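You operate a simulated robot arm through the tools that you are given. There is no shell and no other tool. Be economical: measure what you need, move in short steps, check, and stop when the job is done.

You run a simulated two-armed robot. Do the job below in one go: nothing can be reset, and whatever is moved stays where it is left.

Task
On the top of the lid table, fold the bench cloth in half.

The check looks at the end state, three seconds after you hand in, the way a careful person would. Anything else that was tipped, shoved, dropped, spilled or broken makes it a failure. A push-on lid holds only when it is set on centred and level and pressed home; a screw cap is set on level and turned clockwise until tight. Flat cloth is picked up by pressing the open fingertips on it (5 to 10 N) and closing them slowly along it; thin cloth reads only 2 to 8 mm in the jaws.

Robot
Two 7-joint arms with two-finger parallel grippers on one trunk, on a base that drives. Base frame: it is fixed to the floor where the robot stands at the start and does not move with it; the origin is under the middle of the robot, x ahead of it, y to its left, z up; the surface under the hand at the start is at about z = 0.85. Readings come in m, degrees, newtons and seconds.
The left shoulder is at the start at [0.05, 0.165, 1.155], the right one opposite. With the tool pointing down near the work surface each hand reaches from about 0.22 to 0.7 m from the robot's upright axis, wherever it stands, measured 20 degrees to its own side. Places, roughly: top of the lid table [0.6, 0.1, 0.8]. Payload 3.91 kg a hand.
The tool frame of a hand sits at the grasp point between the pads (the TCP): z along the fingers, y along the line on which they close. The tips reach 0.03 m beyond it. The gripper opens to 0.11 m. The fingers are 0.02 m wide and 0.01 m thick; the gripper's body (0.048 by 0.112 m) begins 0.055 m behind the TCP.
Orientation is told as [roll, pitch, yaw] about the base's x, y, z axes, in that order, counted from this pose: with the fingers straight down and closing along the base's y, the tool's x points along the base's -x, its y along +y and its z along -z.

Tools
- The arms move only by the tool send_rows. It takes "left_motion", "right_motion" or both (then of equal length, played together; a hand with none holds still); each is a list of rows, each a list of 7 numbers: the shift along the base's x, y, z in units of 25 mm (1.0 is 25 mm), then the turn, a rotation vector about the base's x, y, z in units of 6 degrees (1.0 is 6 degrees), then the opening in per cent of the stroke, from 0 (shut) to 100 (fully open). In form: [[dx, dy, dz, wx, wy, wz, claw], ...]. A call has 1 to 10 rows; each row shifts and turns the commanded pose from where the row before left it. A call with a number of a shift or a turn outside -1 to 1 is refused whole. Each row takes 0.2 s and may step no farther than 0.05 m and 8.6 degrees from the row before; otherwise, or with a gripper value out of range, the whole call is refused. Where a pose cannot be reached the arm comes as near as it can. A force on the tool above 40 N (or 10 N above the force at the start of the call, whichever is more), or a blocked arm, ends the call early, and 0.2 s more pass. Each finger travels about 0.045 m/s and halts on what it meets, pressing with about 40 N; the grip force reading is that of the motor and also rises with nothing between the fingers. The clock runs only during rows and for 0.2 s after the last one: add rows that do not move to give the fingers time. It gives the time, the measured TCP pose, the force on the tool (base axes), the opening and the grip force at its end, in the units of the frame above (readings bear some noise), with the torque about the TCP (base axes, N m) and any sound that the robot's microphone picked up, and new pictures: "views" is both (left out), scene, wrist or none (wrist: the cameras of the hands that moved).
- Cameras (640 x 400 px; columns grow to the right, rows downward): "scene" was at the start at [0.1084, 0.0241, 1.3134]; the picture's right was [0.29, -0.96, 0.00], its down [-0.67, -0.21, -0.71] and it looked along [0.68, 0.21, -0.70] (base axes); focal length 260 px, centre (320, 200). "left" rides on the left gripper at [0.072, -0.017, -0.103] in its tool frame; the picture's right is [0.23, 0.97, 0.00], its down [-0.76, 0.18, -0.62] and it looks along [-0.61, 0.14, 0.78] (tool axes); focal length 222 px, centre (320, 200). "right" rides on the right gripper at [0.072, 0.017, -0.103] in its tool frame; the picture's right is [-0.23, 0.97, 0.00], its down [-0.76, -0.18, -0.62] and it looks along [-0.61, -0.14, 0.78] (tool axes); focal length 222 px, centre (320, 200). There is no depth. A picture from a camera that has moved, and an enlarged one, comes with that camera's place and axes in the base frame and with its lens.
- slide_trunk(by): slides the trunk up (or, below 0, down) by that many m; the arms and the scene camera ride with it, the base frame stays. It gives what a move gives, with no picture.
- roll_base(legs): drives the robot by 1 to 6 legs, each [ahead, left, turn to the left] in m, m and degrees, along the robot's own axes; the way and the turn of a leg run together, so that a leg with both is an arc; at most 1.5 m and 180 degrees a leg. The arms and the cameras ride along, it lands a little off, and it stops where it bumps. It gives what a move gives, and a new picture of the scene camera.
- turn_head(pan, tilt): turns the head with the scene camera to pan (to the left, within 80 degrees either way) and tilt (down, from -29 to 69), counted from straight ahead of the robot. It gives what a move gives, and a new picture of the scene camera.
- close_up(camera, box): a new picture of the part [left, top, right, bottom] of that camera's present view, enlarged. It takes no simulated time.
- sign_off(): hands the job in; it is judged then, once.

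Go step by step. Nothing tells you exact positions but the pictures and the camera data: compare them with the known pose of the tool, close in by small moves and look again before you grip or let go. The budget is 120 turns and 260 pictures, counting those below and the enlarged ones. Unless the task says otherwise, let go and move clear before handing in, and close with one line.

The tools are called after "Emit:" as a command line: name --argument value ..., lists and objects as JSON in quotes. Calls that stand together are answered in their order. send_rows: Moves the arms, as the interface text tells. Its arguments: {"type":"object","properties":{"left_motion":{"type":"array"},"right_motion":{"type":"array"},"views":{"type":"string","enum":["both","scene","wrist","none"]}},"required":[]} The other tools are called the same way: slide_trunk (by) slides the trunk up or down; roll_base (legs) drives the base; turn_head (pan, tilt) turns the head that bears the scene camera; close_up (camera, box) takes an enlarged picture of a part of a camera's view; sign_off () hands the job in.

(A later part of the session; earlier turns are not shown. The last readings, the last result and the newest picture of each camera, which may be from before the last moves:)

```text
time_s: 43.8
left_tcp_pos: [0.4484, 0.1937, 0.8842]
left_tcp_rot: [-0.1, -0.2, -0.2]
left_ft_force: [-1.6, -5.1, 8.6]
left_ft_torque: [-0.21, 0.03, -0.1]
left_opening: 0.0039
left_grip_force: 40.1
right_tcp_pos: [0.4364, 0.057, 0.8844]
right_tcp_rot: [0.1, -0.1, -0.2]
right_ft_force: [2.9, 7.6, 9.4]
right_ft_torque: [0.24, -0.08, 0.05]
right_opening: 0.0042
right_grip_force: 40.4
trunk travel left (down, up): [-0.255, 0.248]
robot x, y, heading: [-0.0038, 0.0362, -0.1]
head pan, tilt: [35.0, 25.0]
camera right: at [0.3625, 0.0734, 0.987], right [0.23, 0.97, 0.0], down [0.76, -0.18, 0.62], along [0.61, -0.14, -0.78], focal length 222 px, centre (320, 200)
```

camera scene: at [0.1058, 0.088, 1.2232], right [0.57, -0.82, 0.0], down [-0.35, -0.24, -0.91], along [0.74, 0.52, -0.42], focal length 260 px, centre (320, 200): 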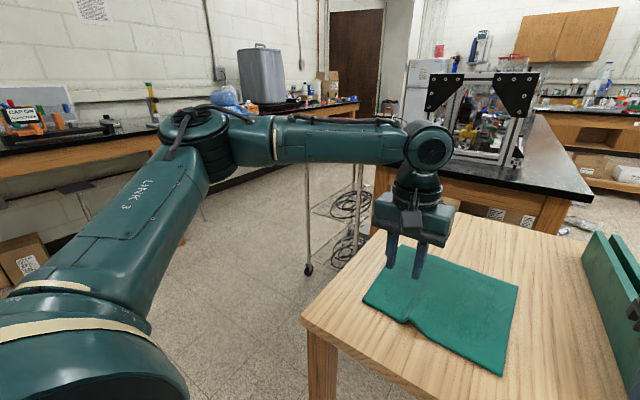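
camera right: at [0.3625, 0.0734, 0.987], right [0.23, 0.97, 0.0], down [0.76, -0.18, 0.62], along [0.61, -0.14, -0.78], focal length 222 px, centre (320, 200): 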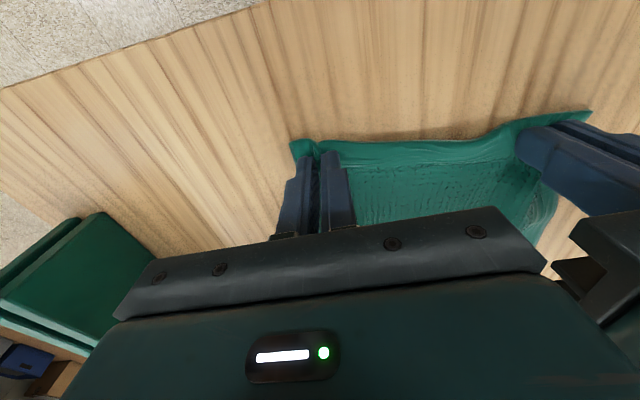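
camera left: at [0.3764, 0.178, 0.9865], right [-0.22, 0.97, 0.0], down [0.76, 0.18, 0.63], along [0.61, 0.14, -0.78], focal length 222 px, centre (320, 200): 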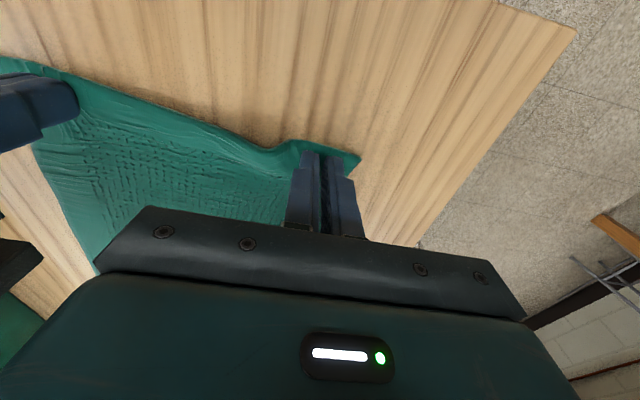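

Both hands now hold cloth, at 3.9 and 4.2 mm. I'll lift and start carrying the near edge up and forward, then look.

Emit:
send_rows --left_motion '[[0, 0, 0.4, 0, 0, 0, 0], [0, 0, 0.5, 0, 0, 0, 0], [0.2, 0, 0.6, 0, 0, 0, 0], [0.3, 0, 0.6, 0, 0, 0, 0], [0.4, 0, 0.5, 0, 0, 0, 0], [0, 0, 0, 0, 0, 0, 0]]' --right_motion '[[0, 0, 0.4, 0, 0, 0, 0], [0, 0, 0.5, 0, 0, 0, 0], [0.2, 0, 0.6, 0, 0, 0, 0], [0.3, 0, 0.6, 0, 0, 0, 0], [0.4, 0, 0.5, 0, 0, 0, 0], [0, 0, 0, 0, 0, 0, 0]]' --views "wrist"

Emit:
turn_head --pan 12 --tilt 45

```text
time_s: 45.2
left_tcp_pos: [0.472, 0.1942, 0.9485]
left_tcp_rot: [-0.1, -0.1, -0.2]
left_ft_force: [-1.5, -7.9, -0.5]
left_ft_torque: [-0.3, 0.07, -0.13]
left_opening: 0.0037
left_grip_force: 40.4
right_tcp_pos: [0.4599, 0.0549, 0.9473]
right_tcp_rot: [0.0, 0.1, -0.1]
right_ft_force: [1.3, 8.7, -0.3]
right_ft_torque: [0.22, -0.06, 0.08]
right_opening: 0.004
right_grip_force: 40.0
trunk travel left (down, up): [-0.255, 0.248]
robot x, y, heading: [-0.0017, 0.0372, 0.0]
head pan, tilt: [35.0, 25.0]
camera right: at [0.3856, 0.0718, 1.051], right [0.23, 0.97, 0.0], down [0.76, -0.18, 0.62], along [0.61, -0.14, -0.78], focal length 222 px, centre (320, 200)
camera left: at [0.4003, 0.1782, 1.0504], right [-0.22, 0.97, 0.0], down [0.76, 0.18, 0.62], along [0.61, 0.14, -0.78], focal length 222 px, centre (320, 200)
```

right: 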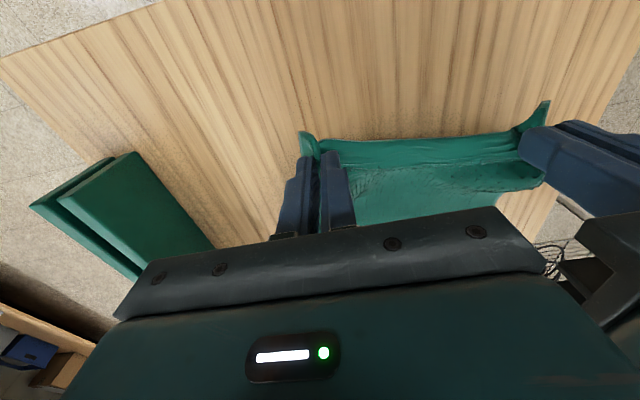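
left: 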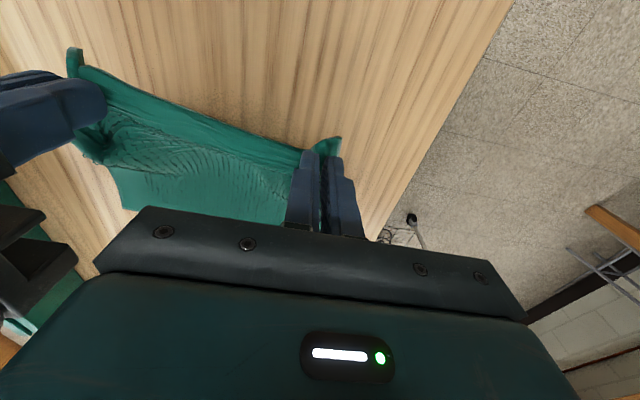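

```text
time_s: 46.1
left_tcp_pos: [0.4725, 0.1951, 0.9472]
left_tcp_rot: [-0.2, -0.1, -0.1]
left_ft_force: [-1.2, -8.5, 0.5]
left_ft_torque: [-0.25, 0.02, -0.15]
left_opening: 0.0039
left_grip_force: 40.3
right_tcp_pos: [0.4583, 0.0562, 0.9473]
right_tcp_rot: [0.0, 0.0, -0.1]
right_ft_force: [0.2, 7.8, 0.3]
right_ft_torque: [0.21, -0.1, 0.09]
right_opening: 0.0041
right_grip_force: 39.9
trunk travel left (down, up): [-0.255, 0.248]
robot x, y, heading: [0.0005, 0.0345, -0.2]
head pan, tilt: [12.0, 45.0]
camera scene: at [0.1098, 0.0524, 1.1927], right [0.21, -0.98, 0.0], down [-0.69, -0.15, -0.71], along [0.69, 0.15, -0.71], focal length 260 px, centre (320, 200)
```

scene: 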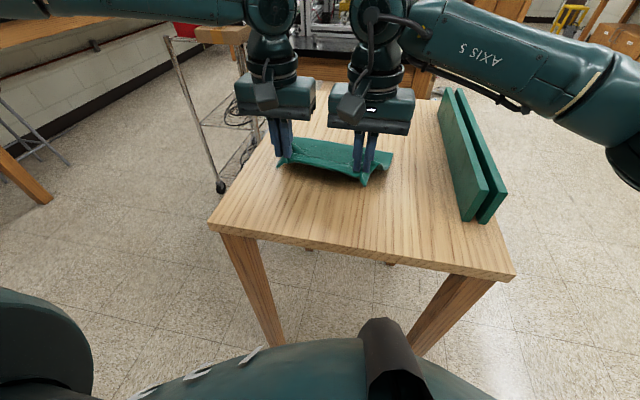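

The lift is clean and the edge is taut between the hands. I'll raise a little more and then drive the base 5 cm ahead as part of the fold arc, which also gives reach for the far side.

Emit:
send_rows --left_motion '[[0.3, 0, 0.4, 0, 0, 0, 0], [0.4, 0, 0.4, 0, 0, 0, 0], [0.4, 0, 0.3, 0, 0, 0, 0], [0, 0, 0, 0, 0, 0, 0]]' --right_motion '[[0.3, 0, 0.4, 0, 0, 0, 0], [0.4, 0, 0.4, 0, 0, 0, 0], [0.4, 0, 0.3, 0, 0, 0, 0], [0, 0, 0, 0, 0, 0, 0]]' --views "none"

Emit:
roll_base --legs '[[0.05, 0, 0]]'

Emit:
close_up --camera "right" --box '[0, 0, 640, 400]'

```text
time_s: 47.1
left_tcp_pos: [0.5, 0.1949, 0.9756]
left_tcp_rot: [-0.1, -0.2, -0.1]
left_ft_force: [-1.3, -8.6, -0.3]
left_ft_torque: [-0.28, 0.11, -0.1]
left_opening: 0.0038
left_grip_force: 39.7
right_tcp_pos: [0.4847, 0.0571, 0.9755]
right_tcp_rot: [0.0, 0.0, -0.1]
right_ft_force: [1.6, 8.0, 0.9]
right_ft_torque: [0.24, -0.06, 0.04]
right_opening: 0.0039
right_grip_force: 39.6
trunk travel left (down, up): [-0.255, 0.248]
robot x, y, heading: [-0.0017, 0.0337, -0.2]
head pan, tilt: [12.0, 45.0]
```

```text
time_s: 48.0
left_tcp_pos: [0.5501, 0.1955, 0.9754]
left_tcp_rot: [-0.2, -0.1, -0.1]
left_ft_force: [-2.0, -7.2, -0.3]
left_ft_torque: [-0.27, 0.06, -0.12]
left_opening: 0.0039
left_grip_force: 39.7
right_tcp_pos: [0.535, 0.0558, 0.975]
right_tcp_rot: [0.0, 0.1, -0.3]
right_ft_force: [1.2, 8.3, 0.8]
right_ft_torque: [0.2, -0.04, 0.08]
right_opening: 0.004
right_grip_force: 39.6
trunk travel left (down, up): [-0.255, 0.248]
robot x, y, heading: [0.0532, 0.0362, -0.0]
head pan, tilt: [12.0, 45.0]
camera scene: at [0.1604, 0.0522, 1.1925], right [0.2, -0.98, 0.0], down [-0.69, -0.14, -0.71], along [0.69, 0.14, -0.71], focal length 260 px, centre (320, 200)
```

scene: 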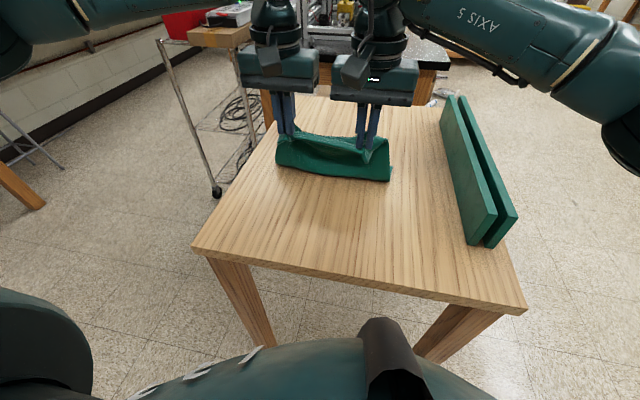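

```text
1.00 times, centred on (320, 200) of right (not enlarged: the box is as wide or as high as the picture)
camera zoom: at [0.4625, 0.0725, 1.0782], right [0.23, 0.97, 0.0], down [0.76, -0.18, 0.62], along [0.61, -0.14, -0.78], focal length 222 px, centre (320, 200)
```

zoom: 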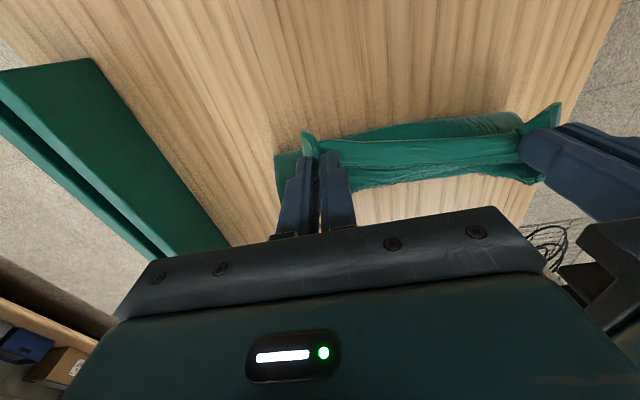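

The fold is going well. I'll carry the edge over and down toward the far edge, tilting the fingers back about 30° so the hem turns over.

Emit:
send_rows --left_motion '[[0.5, -0.05, 0, 0, 0.5, 0, 0], [0.5, -0.05, -0.05, 0, 0.5, 0, 0], [0.5, -0.05, -0.2, 0, 0.5, 0, 0], [0.5, -0.05, -0.3, 0, 0.5, 0, 0], [0.5, -0.05, -0.4, 0, 0.5, 0, 0], [0.5, -0.05, -0.4, 0, 0.5, 0, 0], [0.5, -0.05, -0.4, 0, 0.5, 0, 0], [0.4, -0.05, -0.4, 0, 0.5, 0, 0], [0.3, -0.05, -0.3, 0, 0.5, 0, 0], [0, 0, 0, 0, 0, 0, 0]]' --right_motion '[[0.5, -0.05, 0, 0, 0.5, 0, 0], [0.5, -0.05, -0.05, 0, 0.5, 0, 0], [0.5, -0.05, -0.2, 0, 0.5, 0, 0], [0.5, -0.05, -0.3, 0, 0.5, 0, 0], [0.5, -0.05, -0.4, 0, 0.5, 0, 0], [0.5, -0.05, -0.4, 0, 0.5, 0, 0], [0.5, -0.05, -0.4, 0, 0.5, 0, 0], [0.4, -0.05, -0.4, 0, 0.5, 0, 0], [0.3, -0.05, -0.3, 0, 0.5, 0, 0], [0, 0, 0, 0, 0, 0, 0]]' --views "both"

```text
time_s: 50.2
left_tcp_pos: [0.527, 0.277, 0.9182]
left_tcp_rot: [-0.2, 26.9, -0.1]
left_ft_force: [0.0, -0.2, 0.2]
left_ft_torque: [-0.01, -0.01, -0.01]
left_opening: 0.0
left_grip_force: 37.6
left hand out of reach, approached as far as the arm can: row 1, 2, 3, 4, 5, 6, 7, 8, 9
right_tcp_pos: [0.5629, 0.0501, 0.9271]
right_tcp_rot: [-0.1, 27.0, -0.2]
right_ft_force: [0.1, 0.4, -0.4]
right_ft_torque: [0.04, -0.04, 0.01]
right_opening: 0.0029
right_grip_force: 39.9
right hand out of reach, approached as far as the arm can: row 6, 7, 8, 9
trunk travel left (down, up): [-0.255, 0.248]
robot x, y, heading: [0.0477, 0.0341, -0.3]
head pan, tilt: [12.0, 45.0]
camera scene: at [0.1599, 0.0522, 1.1926], right [0.21, -0.98, 0.0], down [-0.69, -0.14, -0.71], along [0.69, 0.14, -0.71], focal length 260 px, centre (320, 200)
camera right: at [0.544, 0.0673, 1.0517], right [0.21, 0.97, -0.1], down [0.96, -0.18, 0.21], along [0.18, -0.14, -0.97], focal length 222 px, centre (320, 200)
camera left: at [0.5093, 0.2604, 1.0427], right [-0.2, 0.97, 0.1], down [0.96, 0.18, 0.21], along [0.19, 0.14, -0.97], focal length 222 px, centre (320, 200)
```

scene: 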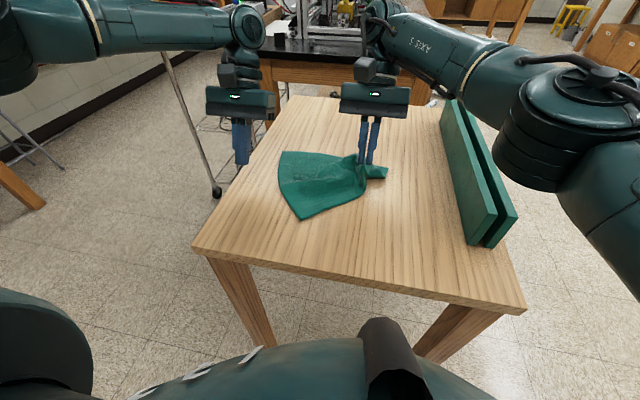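
right: 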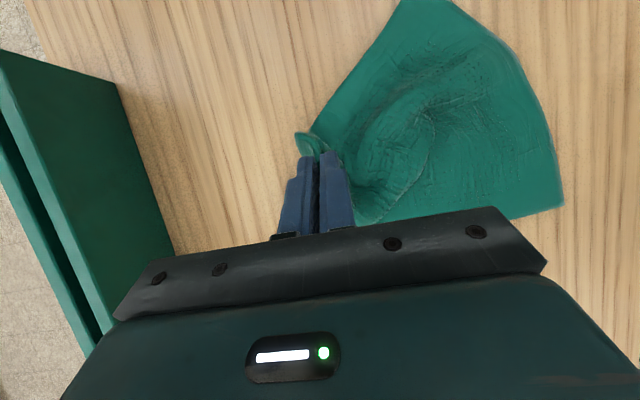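
left: 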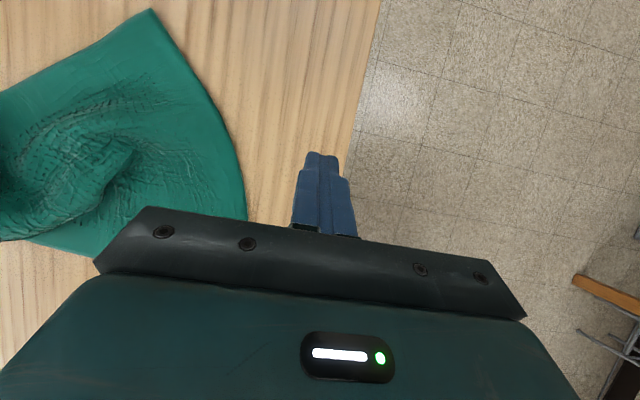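

The tilt put the arms out of reach, and the left hand slid outward and lost its corner; the right still holds its corner. I'll straighten both hands and finish the right corner without tilt, then re-pick the left corner.

Emit:
send_rows --left_motion '[[0, 0, 0.4, 0, -0.9, 0, 0], [0, 0, 0.4, 0, -0.9, 0, 0], [0, 0, 0.4, 0, -0.9, 0, 30], [0, 0, 0, 0, -0.9, 0, 30], [0, 0, 0, 0, -0.9, 0, 30], [0, 0, 0, 0, 0, 0, 30]]' --right_motion '[[0, 0, 0.2, 0, -0.9, 0, 0], [0, 0, 0.2, 0, -0.9, 0, 0], [0, 0, 0.2, 0, -0.9, 0, 0], [0, 0, 0.2, 0, -0.9, 0, 0], [0, 0, 0.2, 0, -0.9, 0, 0], [0, 0, 0, 0, 0, 0, 0]]' --views "scene"

```text
time_s: 51.6
left_tcp_pos: [0.5263, 0.2762, 0.9479]
left_tcp_rot: [-0.2, -0.3, -0.1]
left_ft_force: [-0.9, -0.5, 1.0]
left_ft_torque: [0.0, 0.01, -0.02]
left_opening: 0.033
left_grip_force: 0.0
right_tcp_pos: [0.5621, 0.0513, 0.9519]
right_tcp_rot: [0.0, -0.2, -0.1]
right_ft_force: [-0.4, 0.1, 0.7]
right_ft_torque: [0.01, 0.02, 0.02]
right_opening: 0.0027
right_grip_force: 40.1
trunk travel left (down, up): [-0.255, 0.248]
robot x, y, heading: [0.0497, 0.0339, -0.3]
head pan, tilt: [12.0, 45.0]
camera scene: at [0.1599, 0.0522, 1.1926], right [0.2, -0.98, 0.0], down [-0.69, -0.14, -0.71], along [0.69, 0.14, -0.71], focal length 260 px, centre (320, 200)
```

scene: 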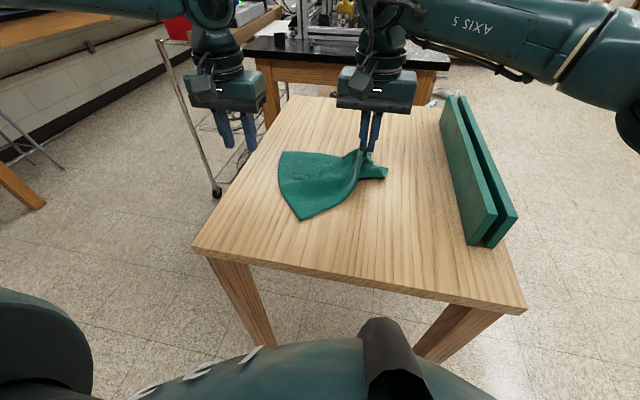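

Emit:
close_up --camera "scene" --box '[240, 120, 440, 245]'

Emit:
close_up --camera "left" --box '[0, 0, 640, 400]'

Emit:
close_up --camera "right" --box '[0, 0, 640, 400]'

```text
3.20 times, centred on (340, 182) of scene
camera zoom: at [0.1599, 0.0522, 1.1926], right [0.2, -0.98, 0.0], down [-0.69, -0.14, -0.71], along [0.69, 0.14, -0.71], focal length 830 px, centre (256, 256)
```

zoom: 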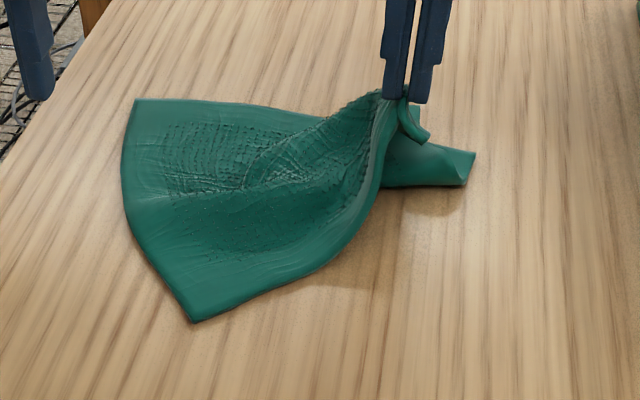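

```text
1.00 times, centred on (320, 200) of left (not enlarged: the box is as wide or as high as the picture)
camera zoom: at [0.4548, 0.2602, 1.0509], right [-0.23, 0.97, 0.0], down [0.76, 0.18, 0.63], along [0.61, 0.14, -0.78], focal length 222 px, centre (320, 200)
```

zoom: 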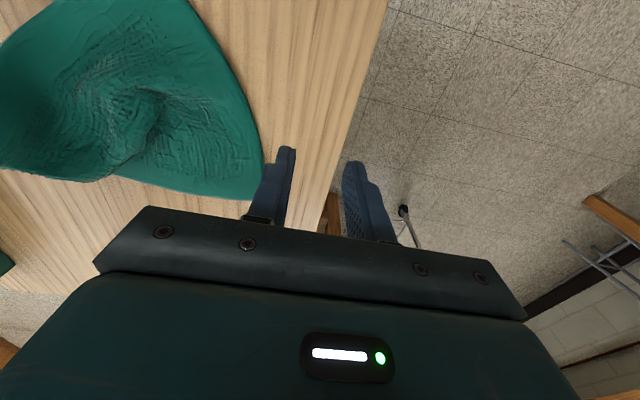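

```text
1.00 times, centred on (320, 200) of right (not enlarged: the box is as wide or as high as the picture)
camera zoom: at [0.4886, 0.0673, 1.0551], right [0.23, 0.97, 0.0], down [0.76, -0.18, 0.62], along [0.61, -0.14, -0.78], focal length 222 px, centre (320, 200)
```

zoom: 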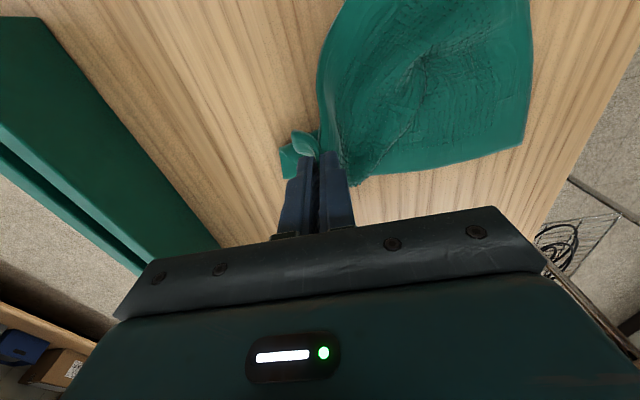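

The cloth has slid about 3 cm toward me and is bunched. I'll lay the right corner back where it came from to flatten things before redoing the fold.

Emit:
send_rows --right_motion '[[-0.3, 0, 0.3, 0, 0, 0, 0], [-0.6, -0.1, 0.3, 0, 0, 0, 0], [-0.7, -0.1, 0, 0, 0, 0, 0], [-0.7, -0.1, -0.2, 0, 0, 0, 0], [-0.7, -0.1, -0.4, 0, 0, 0, 0], [-0.7, -0.1, -0.6, 0, 0, 0, 0], [-0.7, -0.1, -0.7, 0, 0, 0, 0], [-0.6, -0.1, -0.6, 0, 0, 0, 0], [-0.5, -0.1, -0.4, 0, 0, 0, 0], [0, 0, 0, 0, 0, 0, 0]]' --views "both"

```text
time_s: 53.8
left_tcp_pos: [0.5257, 0.2771, 0.9486]
left_tcp_rot: [-0.2, -0.2, -0.1]
left_ft_force: [0.7, 0.4, 0.9]
left_ft_torque: [0.03, 0.01, 0.04]
left_opening: 0.0328
left_grip_force: 0.1
right_tcp_pos: [0.4263, 0.0316, 0.8953]
right_tcp_rot: [-0.1, 0.0, -0.2]
right_ft_force: [0.4, -0.8, 0.2]
right_ft_torque: [-0.03, 0.01, 0.01]
right_opening: 0.0028
right_grip_force: 39.9
trunk travel left (down, up): [-0.255, 0.248]
robot x, y, heading: [0.0487, 0.0373, -0.4]
head pan, tilt: [12.0, 45.0]
camera scene: at [0.1599, 0.0522, 1.1926], right [0.2, -0.98, 0.0], down [-0.69, -0.14, -0.71], along [0.69, 0.14, -0.71], focal length 260 px, centre (320, 200)
camera right: at [0.3523, 0.0481, 0.9988], right [0.23, 0.97, 0.0], down [0.76, -0.18, 0.62], along [0.61, -0.14, -0.78], focal length 222 px, centre (320, 200)
```

scene: 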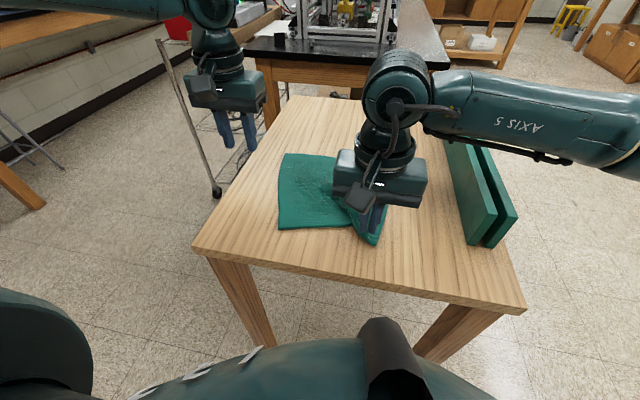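
right: 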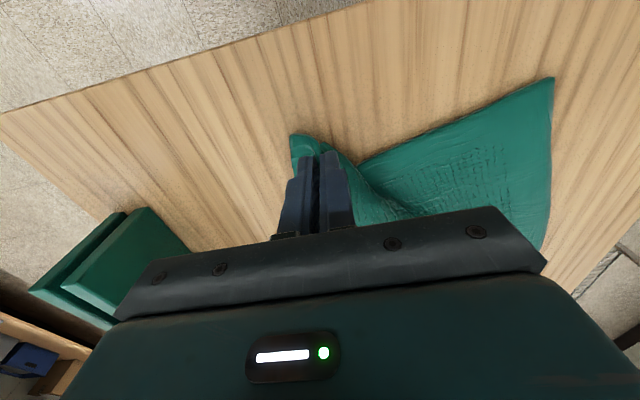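

It has flattened out nicely. I'll lower a touch, open wide to spread the gather, and back the right hand off to look.

Emit:
send_rows --right_motion '[[0, -0.3, -0.2, 0, 0, 0, 0], [0, 0, -0.15, 0, 0, 0, 0], [0, 0, 0, 0, 0, 0, 20], [0, 0, 0, 0, 0, 0, 40], [0, 0, 0, 0, 0, 0, 40], [0, 0, 0.5, 0, 0, 0, 40], [0, -0.9, 1, 0, 0, 0, 30], [0, -0.9, 1, 0, 0, 0, 30], [0, -0.9, 0.5, 0, 0, 0, 30], [0, 0, 0, 0, 0, 0, 30]]' --views "scene"

Emit:
close_up --camera "scene" --box '[240, 120, 440, 245]'

```text
time_s: 56.0
left_tcp_pos: [0.5272, 0.2752, 0.948]
left_tcp_rot: [-0.1, -0.3, -0.1]
left_ft_force: [-0.4, 0.2, -0.1]
left_ft_torque: [-0.03, 0.01, -0.05]
left_opening: 0.0331
left_grip_force: 0.1
right_tcp_pos: [0.4263, -0.0445, 0.9607]
right_tcp_rot: [0.0, 0.1, -0.2]
right_ft_force: [1.1, 0.2, 0.6]
right_ft_torque: [-0.02, 0.0, 0.02]
right_opening: 0.0332
right_grip_force: 0.1
trunk travel left (down, up): [-0.255, 0.248]
robot x, y, heading: [0.0485, 0.035, -0.4]
head pan, tilt: [12.0, 45.0]
camera scene: at [0.1599, 0.0522, 1.1926], right [0.21, -0.98, 0.0], down [-0.69, -0.14, -0.71], along [0.69, 0.14, -0.71], focal length 260 px, centre (320, 200)
```

scene: 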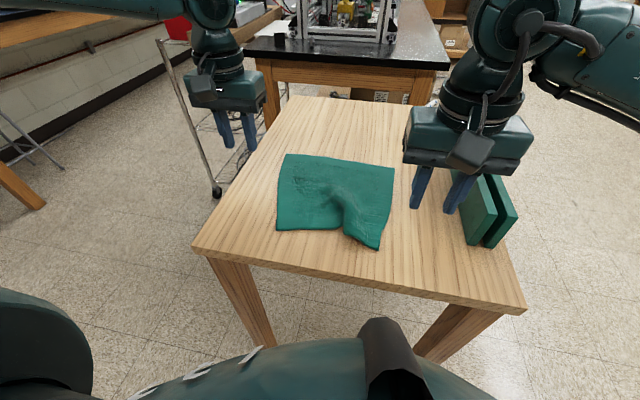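

```text
3.20 times, centred on (340, 182) of scene
camera zoom: at [0.1599, 0.0522, 1.1926], right [0.21, -0.98, 0.0], down [-0.69, -0.14, -0.71], along [0.69, 0.14, -0.71], focal length 830 px, centre (256, 256)
```

zoom: 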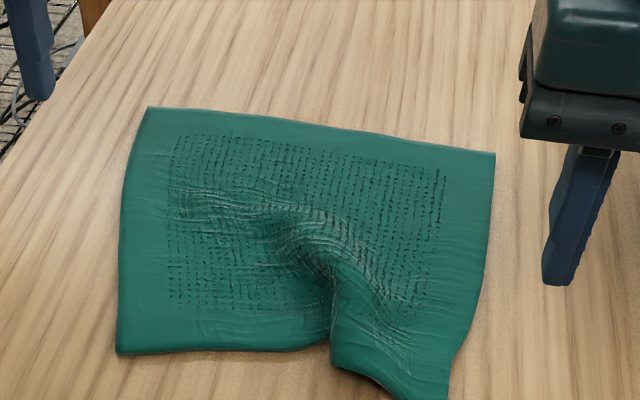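

The cloth is flat except for a pleat near the middle of the near edge, spanning about x 0.41–0.62 and y −0.01–0.22. The left hand seems unable to go inward of about 17° from the robot's axis, so I'll test how far inward the right can go.

Emit:
send_rows --right_motion '[[0.7, 0.7, 0, 0, 0, 0, 30], [0.7, 0.7, 0, 0, 0, 0, 30], [0.7, 0.7, 0, 0, 0, 0, 30], [0.7, 0.7, 0, 0, 0, 0, 30], [0.7, 0.7, 0, 0, 0, 0, 30], [0.7, 0.7, 0, 0, 0, 0, 30], [0.7, 0.7, 0, 0, 0, 0, 30], [0.7, 0.7, 0, 0, 0, 0, 30], [0.7, 0.7, 0, 0, 0, 0, 30], [0.7, 0.7, 0, 0, 0, 0, 30]]' --views "none"

```text
time_s: 58.2
left_tcp_pos: [0.5271, 0.2766, 0.9484]
left_tcp_rot: [-0.2, -0.2, -0.1]
left_ft_force: [0.1, -0.2, 0.1]
left_ft_torque: [-0.02, -0.02, -0.02]
left_opening: 0.0328
left_grip_force: 0.1
right_tcp_pos: [0.6003, 0.1308, 0.9611]
right_tcp_rot: [0.0, -0.2, 0.0]
right_ft_force: [-0.2, -0.7, 0.5]
right_ft_torque: [-0.03, 0.0, -0.02]
right_opening: 0.0329
right_grip_force: 0.1
trunk travel left (down, up): [-0.255, 0.248]
robot x, y, heading: [0.0496, 0.0356, -0.2]
head pan, tilt: [12.0, 45.0]
```

The right arm reaches well inward. So I'll shift the base about 9 cm right, so the left works outside its limit and the right works inward, and then position both over the near corners.

Emit:
roll_base --legs '[[0, -0.09, 0]]'

Emit:
send_rows --left_motion '[[-0.5, 0, -0.1, 0, 0, 0, 30], [-0.6, 0, -0.1, 0, 0, 0, 30], [-0.6, 0, -0.1, 0, 0, 0, 30], [-0.6, 0, -0.1, 0, 0, 0, 30], [-0.6, 0, -0.1, 0, 0, 0, 30], [-0.6, 0, -0.1, 0, 0, 0, 30], [-0.6, 0, -0.1, 0, 0, 0, 30], [0, 0, 0, 0, 0, 0, 30], [0, 0, 0, 0, 0, 0, 30], [0, 0, 0, 0, 0, 0, 30]]' --right_motion '[[-0.8, 0, 0, 0, 0, 0, 30], [-0.8, 0, 0, 0, 0, 0, 30], [-0.8, 0, 0, 0, 0, 0, 30], [-0.8, 0, 0, 0, 0, 0, 30], [-0.8, 0, 0, 0, 0, 0, 30], [-0.8, 0, -0.3, 0, 0, 0, 30], [-0.8, 0, -0.3, 0, 0, 0, 30], [-0.8, 0, -0.3, 0, 0, 0, 30], [-0.5, 0, -0.3, 0, 0, 0, 30], [0, 0, 0, 0, 0, 0, 30]]' --views "both"

```text
time_s: 59.7
left_tcp_pos: [0.5272, 0.1865, 0.9485]
left_tcp_rot: [-0.1, -0.1, -0.3]
left_ft_force: [0.1, 0.2, -0.8]
left_ft_torque: [0.0, 0.01, -0.01]
left_opening: 0.0332
left_grip_force: 0.1
right_tcp_pos: [0.6001, 0.0391, 0.9625]
right_tcp_rot: [0.0, -0.1, -0.3]
right_ft_force: [0.5, 0.0, 0.2]
right_ft_torque: [-0.02, 0.01, 0.01]
right_opening: 0.0331
right_grip_force: 0.0
trunk travel left (down, up): [-0.255, 0.248]
robot x, y, heading: [0.0479, -0.0524, -0.1]
head pan, tilt: [12.0, 45.0]
camera scene: at [0.1595, -0.0382, 1.1926], right [0.2, -0.98, 0.0], down [-0.69, -0.14, -0.71], along [0.69, 0.14, -0.71], focal length 260 px, centre (320, 200)
```

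scene: 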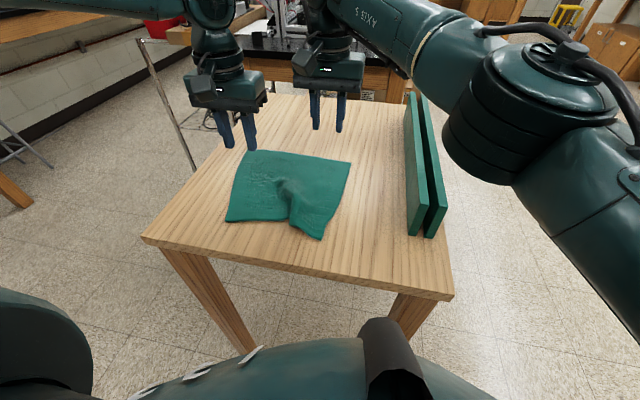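

```text
time_s: 61.9
left_tcp_pos: [0.4238, 0.1862, 0.9308]
left_tcp_rot: [-0.2, -0.1, -0.1]
left_ft_force: [-0.7, -0.2, 0.5]
left_ft_torque: [0.05, -0.02, 0.04]
left_opening: 0.033
left_grip_force: 0.0
right_tcp_pos: [0.4277, 0.0406, 0.9316]
right_tcp_rot: [0.0, -0.1, -0.2]
right_ft_force: [-0.1, -0.1, -0.8]
right_ft_torque: [-0.04, 0.0, 0.02]
right_opening: 0.0329
right_grip_force: 0.1
trunk travel left (down, up): [-0.255, 0.248]
robot x, y, heading: [0.0512, -0.0535, -0.1]
head pan, tilt: [12.0, 45.0]
camera scene: at [0.1596, -0.038, 1.1926], right [0.2, -0.98, 0.0], down [-0.69, -0.14, -0.71], along [0.69, 0.14, -0.71], focal length 260 px, centre (320, 200)
camera right: at [0.3537, 0.0577, 1.0349], right [0.23, 0.97, 0.0], down [0.76, -0.18, 0.62], along [0.61, -0.14, -0.78], focal length 222 px, centre (320, 200)
camera left: at [0.3529, 0.1699, 1.0336], right [-0.22, 0.97, 0.0], down [0.76, 0.18, 0.62], along [0.61, 0.14, -0.78], focal length 222 px, centre (320, 200)
```

scene: 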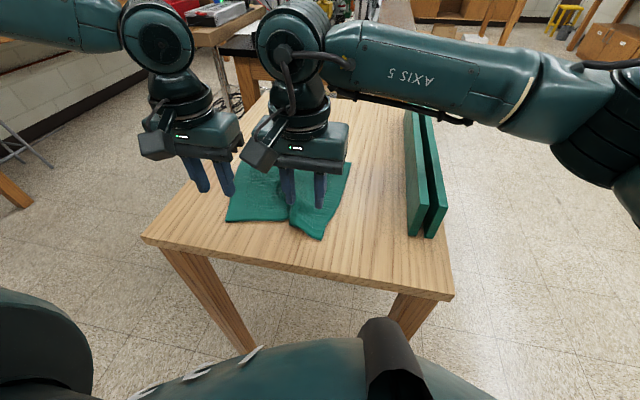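
right: 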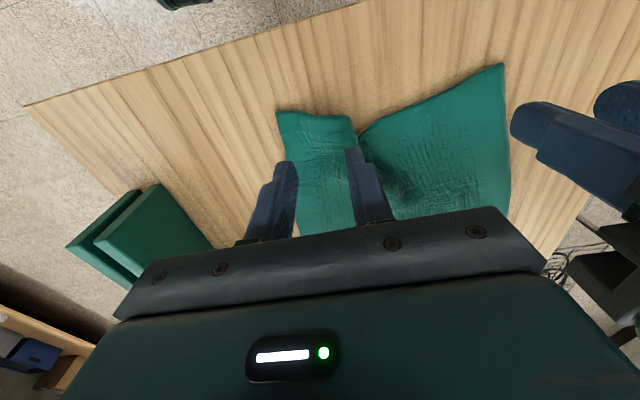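
left: 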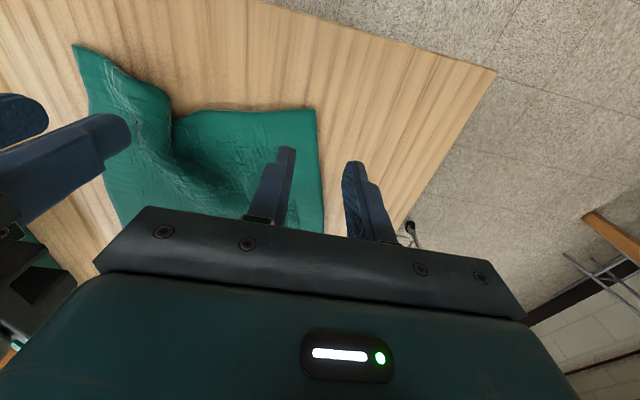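

Both hands can work here. I'll grip the left corner first with the right hand moved aside, then pull it out leftwards to remove the pleat.

Emit:
send_rows --left_motion '[[0, 0, 0, 0, 0, 0, 38], [0, 0, 0, 0, 0, 0, 38], [0, 0, 0, 0, 0, 0, 38], [-0.1, -0.5, 0, 0, 0, 0, 38], [-0.1, -0.5, -0.3, 0, 0, 0, 38], [-0.1, -0.6, -0.4, 0, 0, 0, 38], [0, 0, -0.4, 0, 0, 0, 38], [0, 0, -0.4, 0, 0, 0, 38], [0, 0, -0.2, 0, 0, 0, 38], [0, 0, 0, 0, 0, 0, 38]]' --right_motion '[[0, -0.8, 0, 0, 0, 0, 38], [0, -0.8, 0, 0, 0, 0, 38], [0, -0.8, 0, 0, 0, 0, 38], [0, 0, 0, 0, 0, 0, 38], [0, 0, 0, 0, 0, 0, 38], [0, 0, 0, 0, 0, 0, 38], [0, 0, 0, 0, 0, 0, 38], [0, 0, 0, 0, 0, 0, 38], [0, 0, 0, 0, 0, 0, 38], [0, 0, 0, 0, 0, 0, 38]]' --views "wrist"

```text
time_s: 64.1
left_tcp_pos: [0.4173, 0.1443, 0.8876]
left_tcp_rot: [-0.1, -0.3, -0.2]
left_ft_force: [0.2, -0.1, -0.3]
left_ft_torque: [0.04, 0.01, -0.02]
left_opening: 0.042
left_grip_force: 0.0
right_tcp_pos: [0.426, -0.0203, 0.9311]
right_tcp_rot: [0.0, 0.0, -0.4]
right_ft_force: [0.6, 0.3, 0.9]
right_ft_torque: [0.03, -0.01, 0.02]
right_opening: 0.0417
right_grip_force: 0.1
trunk travel left (down, up): [-0.255, 0.248]
robot x, y, heading: [0.0501, -0.055, -0.3]
head pan, tilt: [12.0, 45.0]
camera right: at [0.3525, -0.0038, 1.0334], right [0.23, 0.97, 0.0], down [0.76, -0.18, 0.62], along [0.61, -0.14, -0.78], focal length 222 px, centre (320, 200)
camera left: at [0.3442, 0.1292, 0.9912], right [-0.22, 0.97, 0.0], down [0.76, 0.18, 0.63], along [0.61, 0.14, -0.78], focal length 222 px, centre (320, 200)
```

right: 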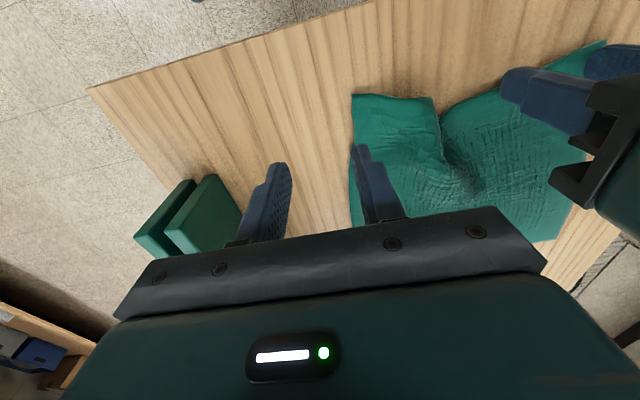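
left: 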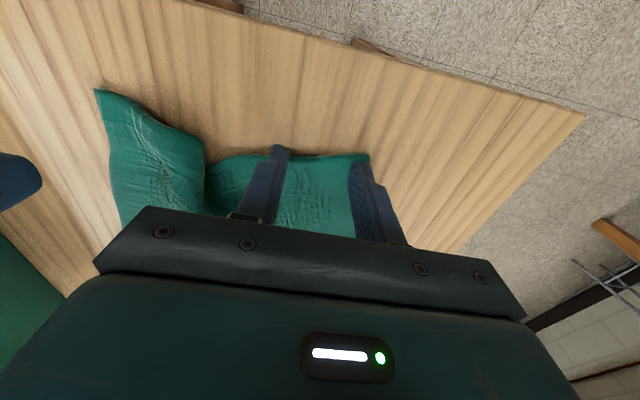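

Emit:
send_rows --left_motion '[[0.25, 0, 0, 0, 0, 0, 38], [0, 0, -0.1, 0, 0, 0, 38], [0, 0, -0.07, 0, 0, 0, 38], [0, 0, 0, 0, 0, 0, 38]]' --views "none"

```text
time_s: 65.1
left_tcp_pos: [0.4232, 0.1455, 0.8835]
left_tcp_rot: [-0.2, -0.2, -0.2]
left_ft_force: [0.2, 0.9, 2.8]
left_ft_torque: [0.01, -0.05, 0.0]
left_opening: 0.0417
left_grip_force: 0.0
right_tcp_pos: [0.4259, -0.0192, 0.9314]
right_tcp_rot: [0.0, -0.1, -0.3]
right_ft_force: [-0.2, -0.4, 0.3]
right_ft_torque: [0.01, -0.02, 0.0]
right_opening: 0.0415
right_grip_force: 0.0
trunk travel left (down, up): [-0.255, 0.248]
robot x, y, heading: [0.052, -0.0546, 0.1]
head pan, tilt: [12.0, 45.0]
```

Emit:
send_rows --left_motion '[[0, 0, -0.05, 0, 0, 0, 38], [0, 0, 0, 0, 0, 0, 35], [0, 0, 0, 0, 0, 0, 32], [0, 0, 0, 0, 0, 0, 29], [0, 0, 0, 0, 0, 0, 26], [0, 0, 0, 0, 0, 0, 24], [0, 0, 0, 0, 0, 0, 22], [0, 0, 0, 0, 0, 0, 20], [0, 0, 0, 0, 0, 0, 18], [0, 0, 0, 0, 0, 0, 16]]' --views "none"

Emit:
send_rows --left_motion '[[0, 0, 0, 0, 0, 0, 14], [0, 0, 0, 0, 0, 0, 12], [0, 0, 0, 0, 0, 0, 10], [0, 0, 0, 0, 0, 0, 8], [0, 0, 0, 0, 0, 0, 6], [0, 0, 0, 0, 0, 0, 4], [0, 0, 0, 0, 0, 0, 2], [0, 0, 0, 0, 0, 0, 0], [0, 0, 0, 0, 0, 0, 0]]' --views "wrist"

```text
time_s: 67.3
left_tcp_pos: [0.4213, 0.1457, 0.8836]
left_tcp_rot: [-0.1, -0.2, -0.2]
left_ft_force: [0.8, 0.5, 11.2]
left_ft_torque: [0.01, -0.06, -0.04]
left_opening: 0.0183
left_grip_force: 1.1
right_tcp_pos: [0.425, -0.0196, 0.9309]
right_tcp_rot: [0.1, -0.1, -0.2]
right_ft_force: [0.9, 0.0, -0.5]
right_ft_torque: [0.0, -0.01, -0.02]
right_opening: 0.0418
right_grip_force: 0.1
trunk travel left (down, up): [-0.255, 0.248]
robot x, y, heading: [0.0502, -0.0547, -0.2]
head pan, tilt: [12.0, 45.0]
```

```text
time_s: 69.3
left_tcp_pos: [0.4227, 0.1455, 0.8837]
left_tcp_rot: [-0.1, -0.2, -0.2]
left_ft_force: [0.0, 2.4, 11.9]
left_ft_torque: [0.07, -0.02, 0.01]
left_opening: 0.004
left_grip_force: 39.7
right_tcp_pos: [0.4256, -0.0193, 0.9305]
right_tcp_rot: [0.0, -0.1, -0.2]
right_ft_force: [0.0, -0.7, 0.5]
right_ft_torque: [0.02, 0.0, -0.02]
right_opening: 0.0418
right_grip_force: 0.0
trunk travel left (down, up): [-0.255, 0.248]
robot x, y, heading: [0.0489, -0.0528, -0.4]
head pan, tilt: [12.0, 45.0]
camera left: at [0.3502, 0.1296, 0.986], right [-0.22, 0.97, 0.0], down [0.76, 0.18, 0.63], along [0.61, 0.14, -0.78], focal length 222 px, centre (320, 200)
```

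left: 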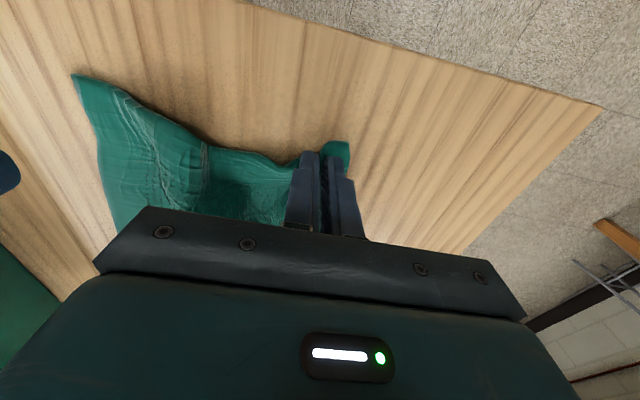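

The left hand has gripped at 4.0 mm. I'll lift slightly and pull it outward to open the pleat.

Emit:
send_rows --left_motion '[[0, 0, 0.3, 0, 0, 0, 0], [0, 0.4, 0.1, 0, 0, 0, 0], [0, 0.4, 0, 0, 0, 0, 0], [0, 0.4, 0, 0, 0, 0, 0], [0, 0.4, 0, 0, 0, 0, 0], [0, 0, -0.2, 0, 0, 0, 0], [0, 0, 0, 0, 0, 0, 0]]' --right_motion '[[0, 0, 0, 0, 0, 0, 38], [0, 0, 0, 0, 0, 0, 38], [0, 0, 0, 0, 0, 0, 38], [0, 0, 0, 0, 0, 0, 38], [0, 0, 0, 0, 0, 0, 38], [0, 0, 0, 0, 0, 0, 38], [0, 0, 0, 0, 0, 0, 38]]' --views "wrist"

```text
time_s: 70.9
left_tcp_pos: [0.4222, 0.1855, 0.8874]
left_tcp_rot: [-0.2, -0.1, -0.3]
left_ft_force: [-1.2, 0.8, 0.3]
left_ft_torque: [-0.01, -0.02, 0.03]
left_opening: 0.004
left_grip_force: 40.4
right_tcp_pos: [0.4259, -0.0195, 0.931]
right_tcp_rot: [0.0, 0.0, -0.3]
right_ft_force: [1.0, -0.3, -0.5]
right_ft_torque: [-0.01, 0.0, 0.0]
right_opening: 0.0419
right_grip_force: 0.0
trunk travel left (down, up): [-0.255, 0.248]
robot x, y, heading: [0.0499, -0.0532, 0.1]
head pan, tilt: [12.0, 45.0]
camera right: at [0.3525, -0.0039, 1.0334], right [0.23, 0.97, 0.0], down [0.76, -0.18, 0.62], along [0.61, -0.14, -0.78], focal length 222 px, centre (320, 200)
camera left: at [0.3503, 0.1692, 0.9901], right [-0.22, 0.97, 0.0], down [0.76, 0.18, 0.62], along [0.61, 0.14, -0.78], focal length 222 px, centre (320, 200)
```

right: 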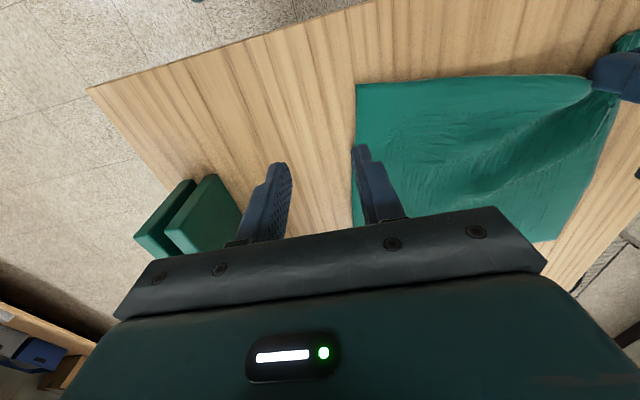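
left: 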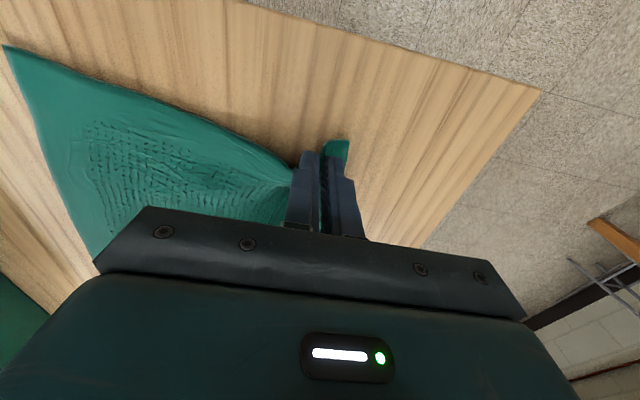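

The cloth is now flat with the pleat out. I'll pick the right corner, near (0.393,0.014).

Emit:
send_rows --right_motion '[[-0.15, 0.7, 0, 0, 0, 0, 38], [-0.15, 0.7, -0.2, 0, 0, 0, 38], [-0.15, 0.7, -0.3, 0, 0, 0, 38], [-0.15, 0.6, -0.4, 0, 0, 0, 38], [0, 0, -0.4, 0, 0, 0, 38], [0, 0, -0.45, 0, 0, 0, 38], [0, 0, -0.1, 0, 0, 0, 38], [0, 0, 0, 0, 0, 0, 38]]' --views "wrist"

```text
time_s: 72.7
left_tcp_pos: [0.4219, 0.1848, 0.8874]
left_tcp_rot: [-0.1, -0.2, -0.2]
left_ft_force: [-0.1, -0.6, 0.3]
left_ft_torque: [0.03, 0.02, -0.01]
left_opening: 0.0039
left_grip_force: 39.8
right_tcp_pos: [0.4124, 0.0467, 0.8854]
right_tcp_rot: [0.1, 0.0, -0.3]
right_ft_force: [0.1, 0.2, 1.3]
right_ft_torque: [0.02, -0.02, -0.01]
right_opening: 0.0419
right_grip_force: 0.0
trunk travel left (down, up): [-0.255, 0.248]
robot x, y, heading: [0.0492, -0.0548, -0.3]
head pan, tilt: [12.0, 45.0]
camera right: at [0.3385, 0.0635, 0.9884], right [0.23, 0.97, 0.0], down [0.76, -0.18, 0.62], along [0.61, -0.14, -0.78], focal length 222 px, centre (320, 200)
```

right: 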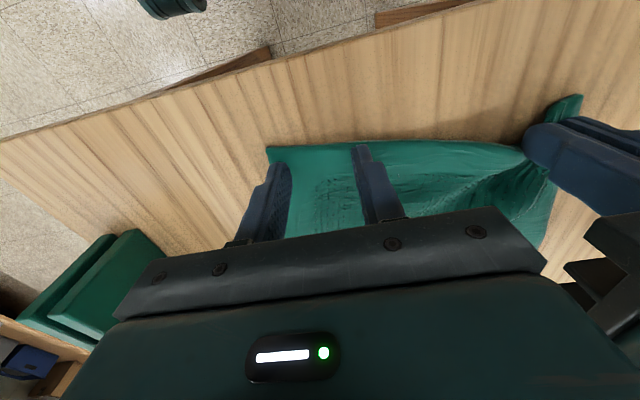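

Right is placed well. I'll press lightly and close slowly, as before.

Emit:
send_rows --right_motion '[[0.1, 0.05, -0.07, 0, 0, 0, 38], [0, 0, 0, 0, 0, 0, 35], [0, 0, 0, 0, 0, 0, 32], [0, 0, 0, 0, 0, 0, 29], [0, 0, 0, 0, 0, 0, 26], [0, 0, 0, 0, 0, 0, 24], [0, 0, 0, 0, 0, 0, 22], [0, 0, 0, 0, 0, 0, 20], [0, 0, 0, 0, 0, 0, 18], [0, 0, 0, 0, 0, 0, 16]]' --views "none"

Emit:
send_rows --right_motion '[[0, 0, 0, 0, 0, 0, 14], [0, 0, 0, 0, 0, 0, 12], [0, 0, 0, 0, 0, 0, 10], [0, 0, 0, 0, 0, 0, 8], [0, 0, 0, 0, 0, 0, 6], [0, 0, 0, 0, 0, 0, 4], [0, 0, 0, 0, 0, 0, 2], [0, 0, 0, 0, 0, 0, 0], [0, 0, 0, 0, 0, 0, 0]]' --views "both"

```text
time_s: 74.9
left_tcp_pos: [0.4222, 0.1843, 0.8865]
left_tcp_rot: [-0.1, -0.2, -0.2]
left_ft_force: [-0.2, -0.7, -0.1]
left_ft_torque: [-0.03, 0.01, -0.03]
left_opening: 0.0039
left_grip_force: 39.8
right_tcp_pos: [0.4151, 0.0482, 0.8838]
right_tcp_rot: [0.0, 0.0, -0.3]
right_ft_force: [0.0, 0.9, 7.0]
right_ft_torque: [0.03, 0.0, 0.01]
right_opening: 0.0172
right_grip_force: 0.1
trunk travel left (down, up): [-0.255, 0.248]
robot x, y, heading: [0.0485, -0.0586, -0.3]
head pan, tilt: [12.0, 45.0]
```

```text
time_s: 76.9
left_tcp_pos: [0.4229, 0.1854, 0.8883]
left_tcp_rot: [-0.1, -0.2, -0.3]
left_ft_force: [-0.3, -0.3, 0.0]
left_ft_torque: [0.05, -0.01, 0.02]
left_opening: 0.0037
left_grip_force: 39.7
right_tcp_pos: [0.4151, 0.0487, 0.8837]
right_tcp_rot: [0.0, -0.1, -0.3]
right_ft_force: [0.1, -0.8, 7.4]
right_ft_torque: [-0.06, -0.04, -0.04]
right_opening: 0.0001
right_grip_force: 37.8
trunk travel left (down, up): [-0.255, 0.248]
robot x, y, heading: [0.0517, -0.0527, -0.3]
head pan, tilt: [12.0, 45.0]
camera scene: at [0.1591, -0.0381, 1.1927], right [0.2, -0.98, 0.0], down [-0.69, -0.14, -0.71], along [0.69, 0.14, -0.71], focal length 260 px, centre (320, 200)
camera right: at [0.3409, 0.0645, 0.9868], right [0.23, 0.97, 0.0], down [0.76, -0.18, 0.62], along [0.61, -0.14, -0.78], focal length 222 px, centre (320, 200)
```

scene: 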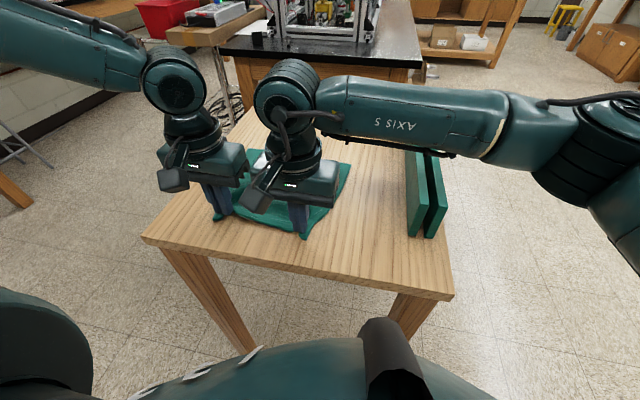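
right: 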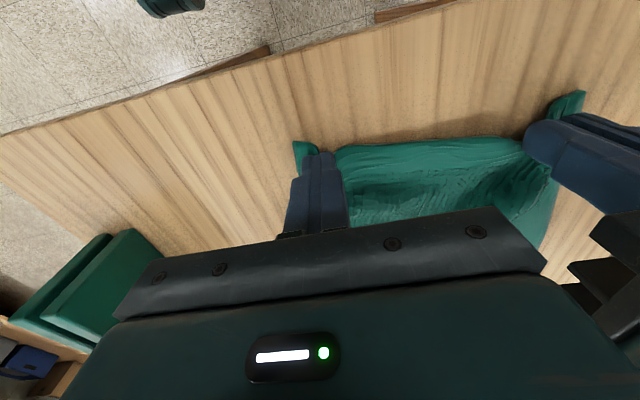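

The right pinch missed again. I'll reopen, press slightly harder, and give a little slack from the left.

Emit:
send_rows --right_motion '[[0, 0, 0.25, 0, 0, 0, 0], [0, 0, 0, 0, 0, 0, 40], [0, 0, 0, 0, 0, 0, 40], [0, 0, 0, 0, 0, 0, 40], [0, 0.04, -0.1, 0, 0, 0, 40], [0, 0, -0.15, 0, 0, 0, 40], [0, 0, -0.05, 0, 0, 0, 40], [0, 0, 0, 0, 0, 0, 40]]' --left_motion '[[0, 0, 0, 0, 0, 0, 0], [0, 0, 0, 0, 0, 0, 0], [0, -0.1, 0, 0, 0, 0, 0], [0, -0.1, 0, 0, 0, 0, 0], [0, 0, 0, 0, 0, 0, 0], [0, 0, 0, 0, 0, 0, 0], [0, 0, 0, 0, 0, 0, 0], [0, 0, 0, 0, 0, 0, 0]]' --views "none"

```text
time_s: 78.7
left_tcp_pos: [0.4225, 0.1813, 0.8879]
left_tcp_rot: [0.0, -0.2, -0.2]
left_ft_force: [0.2, -0.4, 0.8]
left_ft_torque: [-0.01, 0.02, 0.0]
left_opening: 0.0041
left_grip_force: 40.3
right_tcp_pos: [0.4159, 0.0475, 0.8833]
right_tcp_rot: [0.1, 0.0, -0.2]
right_ft_force: [1.9, 1.4, 9.9]
right_ft_torque: [0.1, -0.07, 0.0]
right_opening: 0.044
right_grip_force: 0.0
trunk travel left (down, up): [-0.255, 0.248]
robot x, y, heading: [0.0487, -0.052, -0.1]
head pan, tilt: [12.0, 45.0]
```

Emit:
send_rows --right_motion '[[0, 0, 0.03, 0, 0, 0, 40], [0, 0, 0, 0, 0, 0, 37], [0, 0, 0, 0, 0, 0, 34], [0, 0, 0, 0, 0, 0, 31], [0, 0, 0, 0, 0, 0, 28], [0, 0, 0, 0, 0, 0, 26], [0, 0, 0, 0, 0, 0, 24], [0, 0, 0, 0, 0, 0, 22], [0, 0, 0, 0, 0, 0, 20], [0, 0, 0, 0, 0, 0, 18]]' --views "none"

Emit:
send_rows --right_motion '[[0, 0, 0, 0, 0, 0, 16], [0, 0, 0, 0, 0, 0, 14], [0, 0, 0, 0, 0, 0, 12], [0, 0, 0, 0, 0, 0, 10], [0, 0, 0, 0, 0, 0, 8], [0, 0, 0, 0, 0, 0, 6], [0, 0, 0, 0, 0, 0, 4], [0, 0, 0, 0, 0, 0, 2], [0, 0, 0, 0, 0, 0, 0], [0, 0, 0, 0, 0, 0, 0]]' --views "wrist"

```text
time_s: 80.9
left_tcp_pos: [0.4228, 0.1808, 0.8887]
left_tcp_rot: [-0.1, -0.2, -0.2]
left_ft_force: [-0.2, -0.4, 0.6]
left_ft_torque: [-0.01, 0.01, -0.02]
left_opening: 0.0037
left_grip_force: 39.9
right_tcp_pos: [0.4152, 0.048, 0.885]
right_tcp_rot: [0.0, -0.2, -0.3]
right_ft_force: [0.5, 0.7, 7.8]
right_ft_torque: [0.01, -0.04, 0.03]
right_opening: 0.0197
right_grip_force: 0.0
trunk travel left (down, up): [-0.255, 0.248]
robot x, y, heading: [0.047, -0.0545, -0.3]
head pan, tilt: [12.0, 45.0]
```

```text
time_s: 83.1
left_tcp_pos: [0.4227, 0.181, 0.8883]
left_tcp_rot: [-0.2, -0.2, -0.2]
left_ft_force: [-0.9, -1.9, 1.0]
left_ft_torque: [0.01, 0.01, 0.02]
left_opening: 0.0035
left_grip_force: 39.5
right_tcp_pos: [0.4145, 0.048, 0.884]
right_tcp_rot: [0.0, -0.1, -0.2]
right_ft_force: [-0.6, 1.0, 9.3]
right_ft_torque: [0.07, 0.01, 0.03]
right_opening: 0.0
right_grip_force: 37.5
trunk travel left (down, up): [-0.255, 0.248]
robot x, y, heading: [0.0522, -0.0578, -0.5]
head pan, tilt: [12.0, 45.0]
camera right: at [0.3411, 0.0647, 0.9869], right [0.23, 0.97, 0.0], down [0.76, -0.18, 0.62], along [0.61, -0.14, -0.78], focal length 222 px, centre (320, 200)
```

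right: 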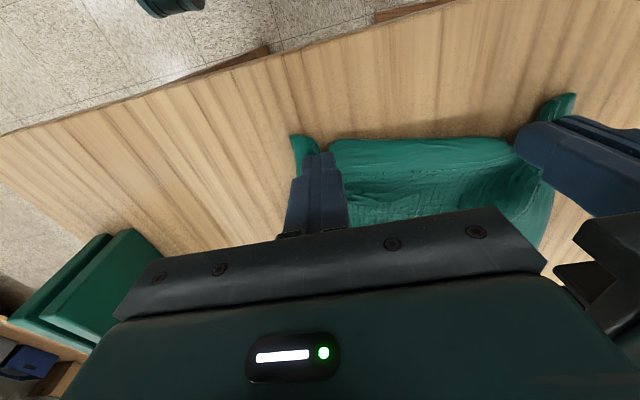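

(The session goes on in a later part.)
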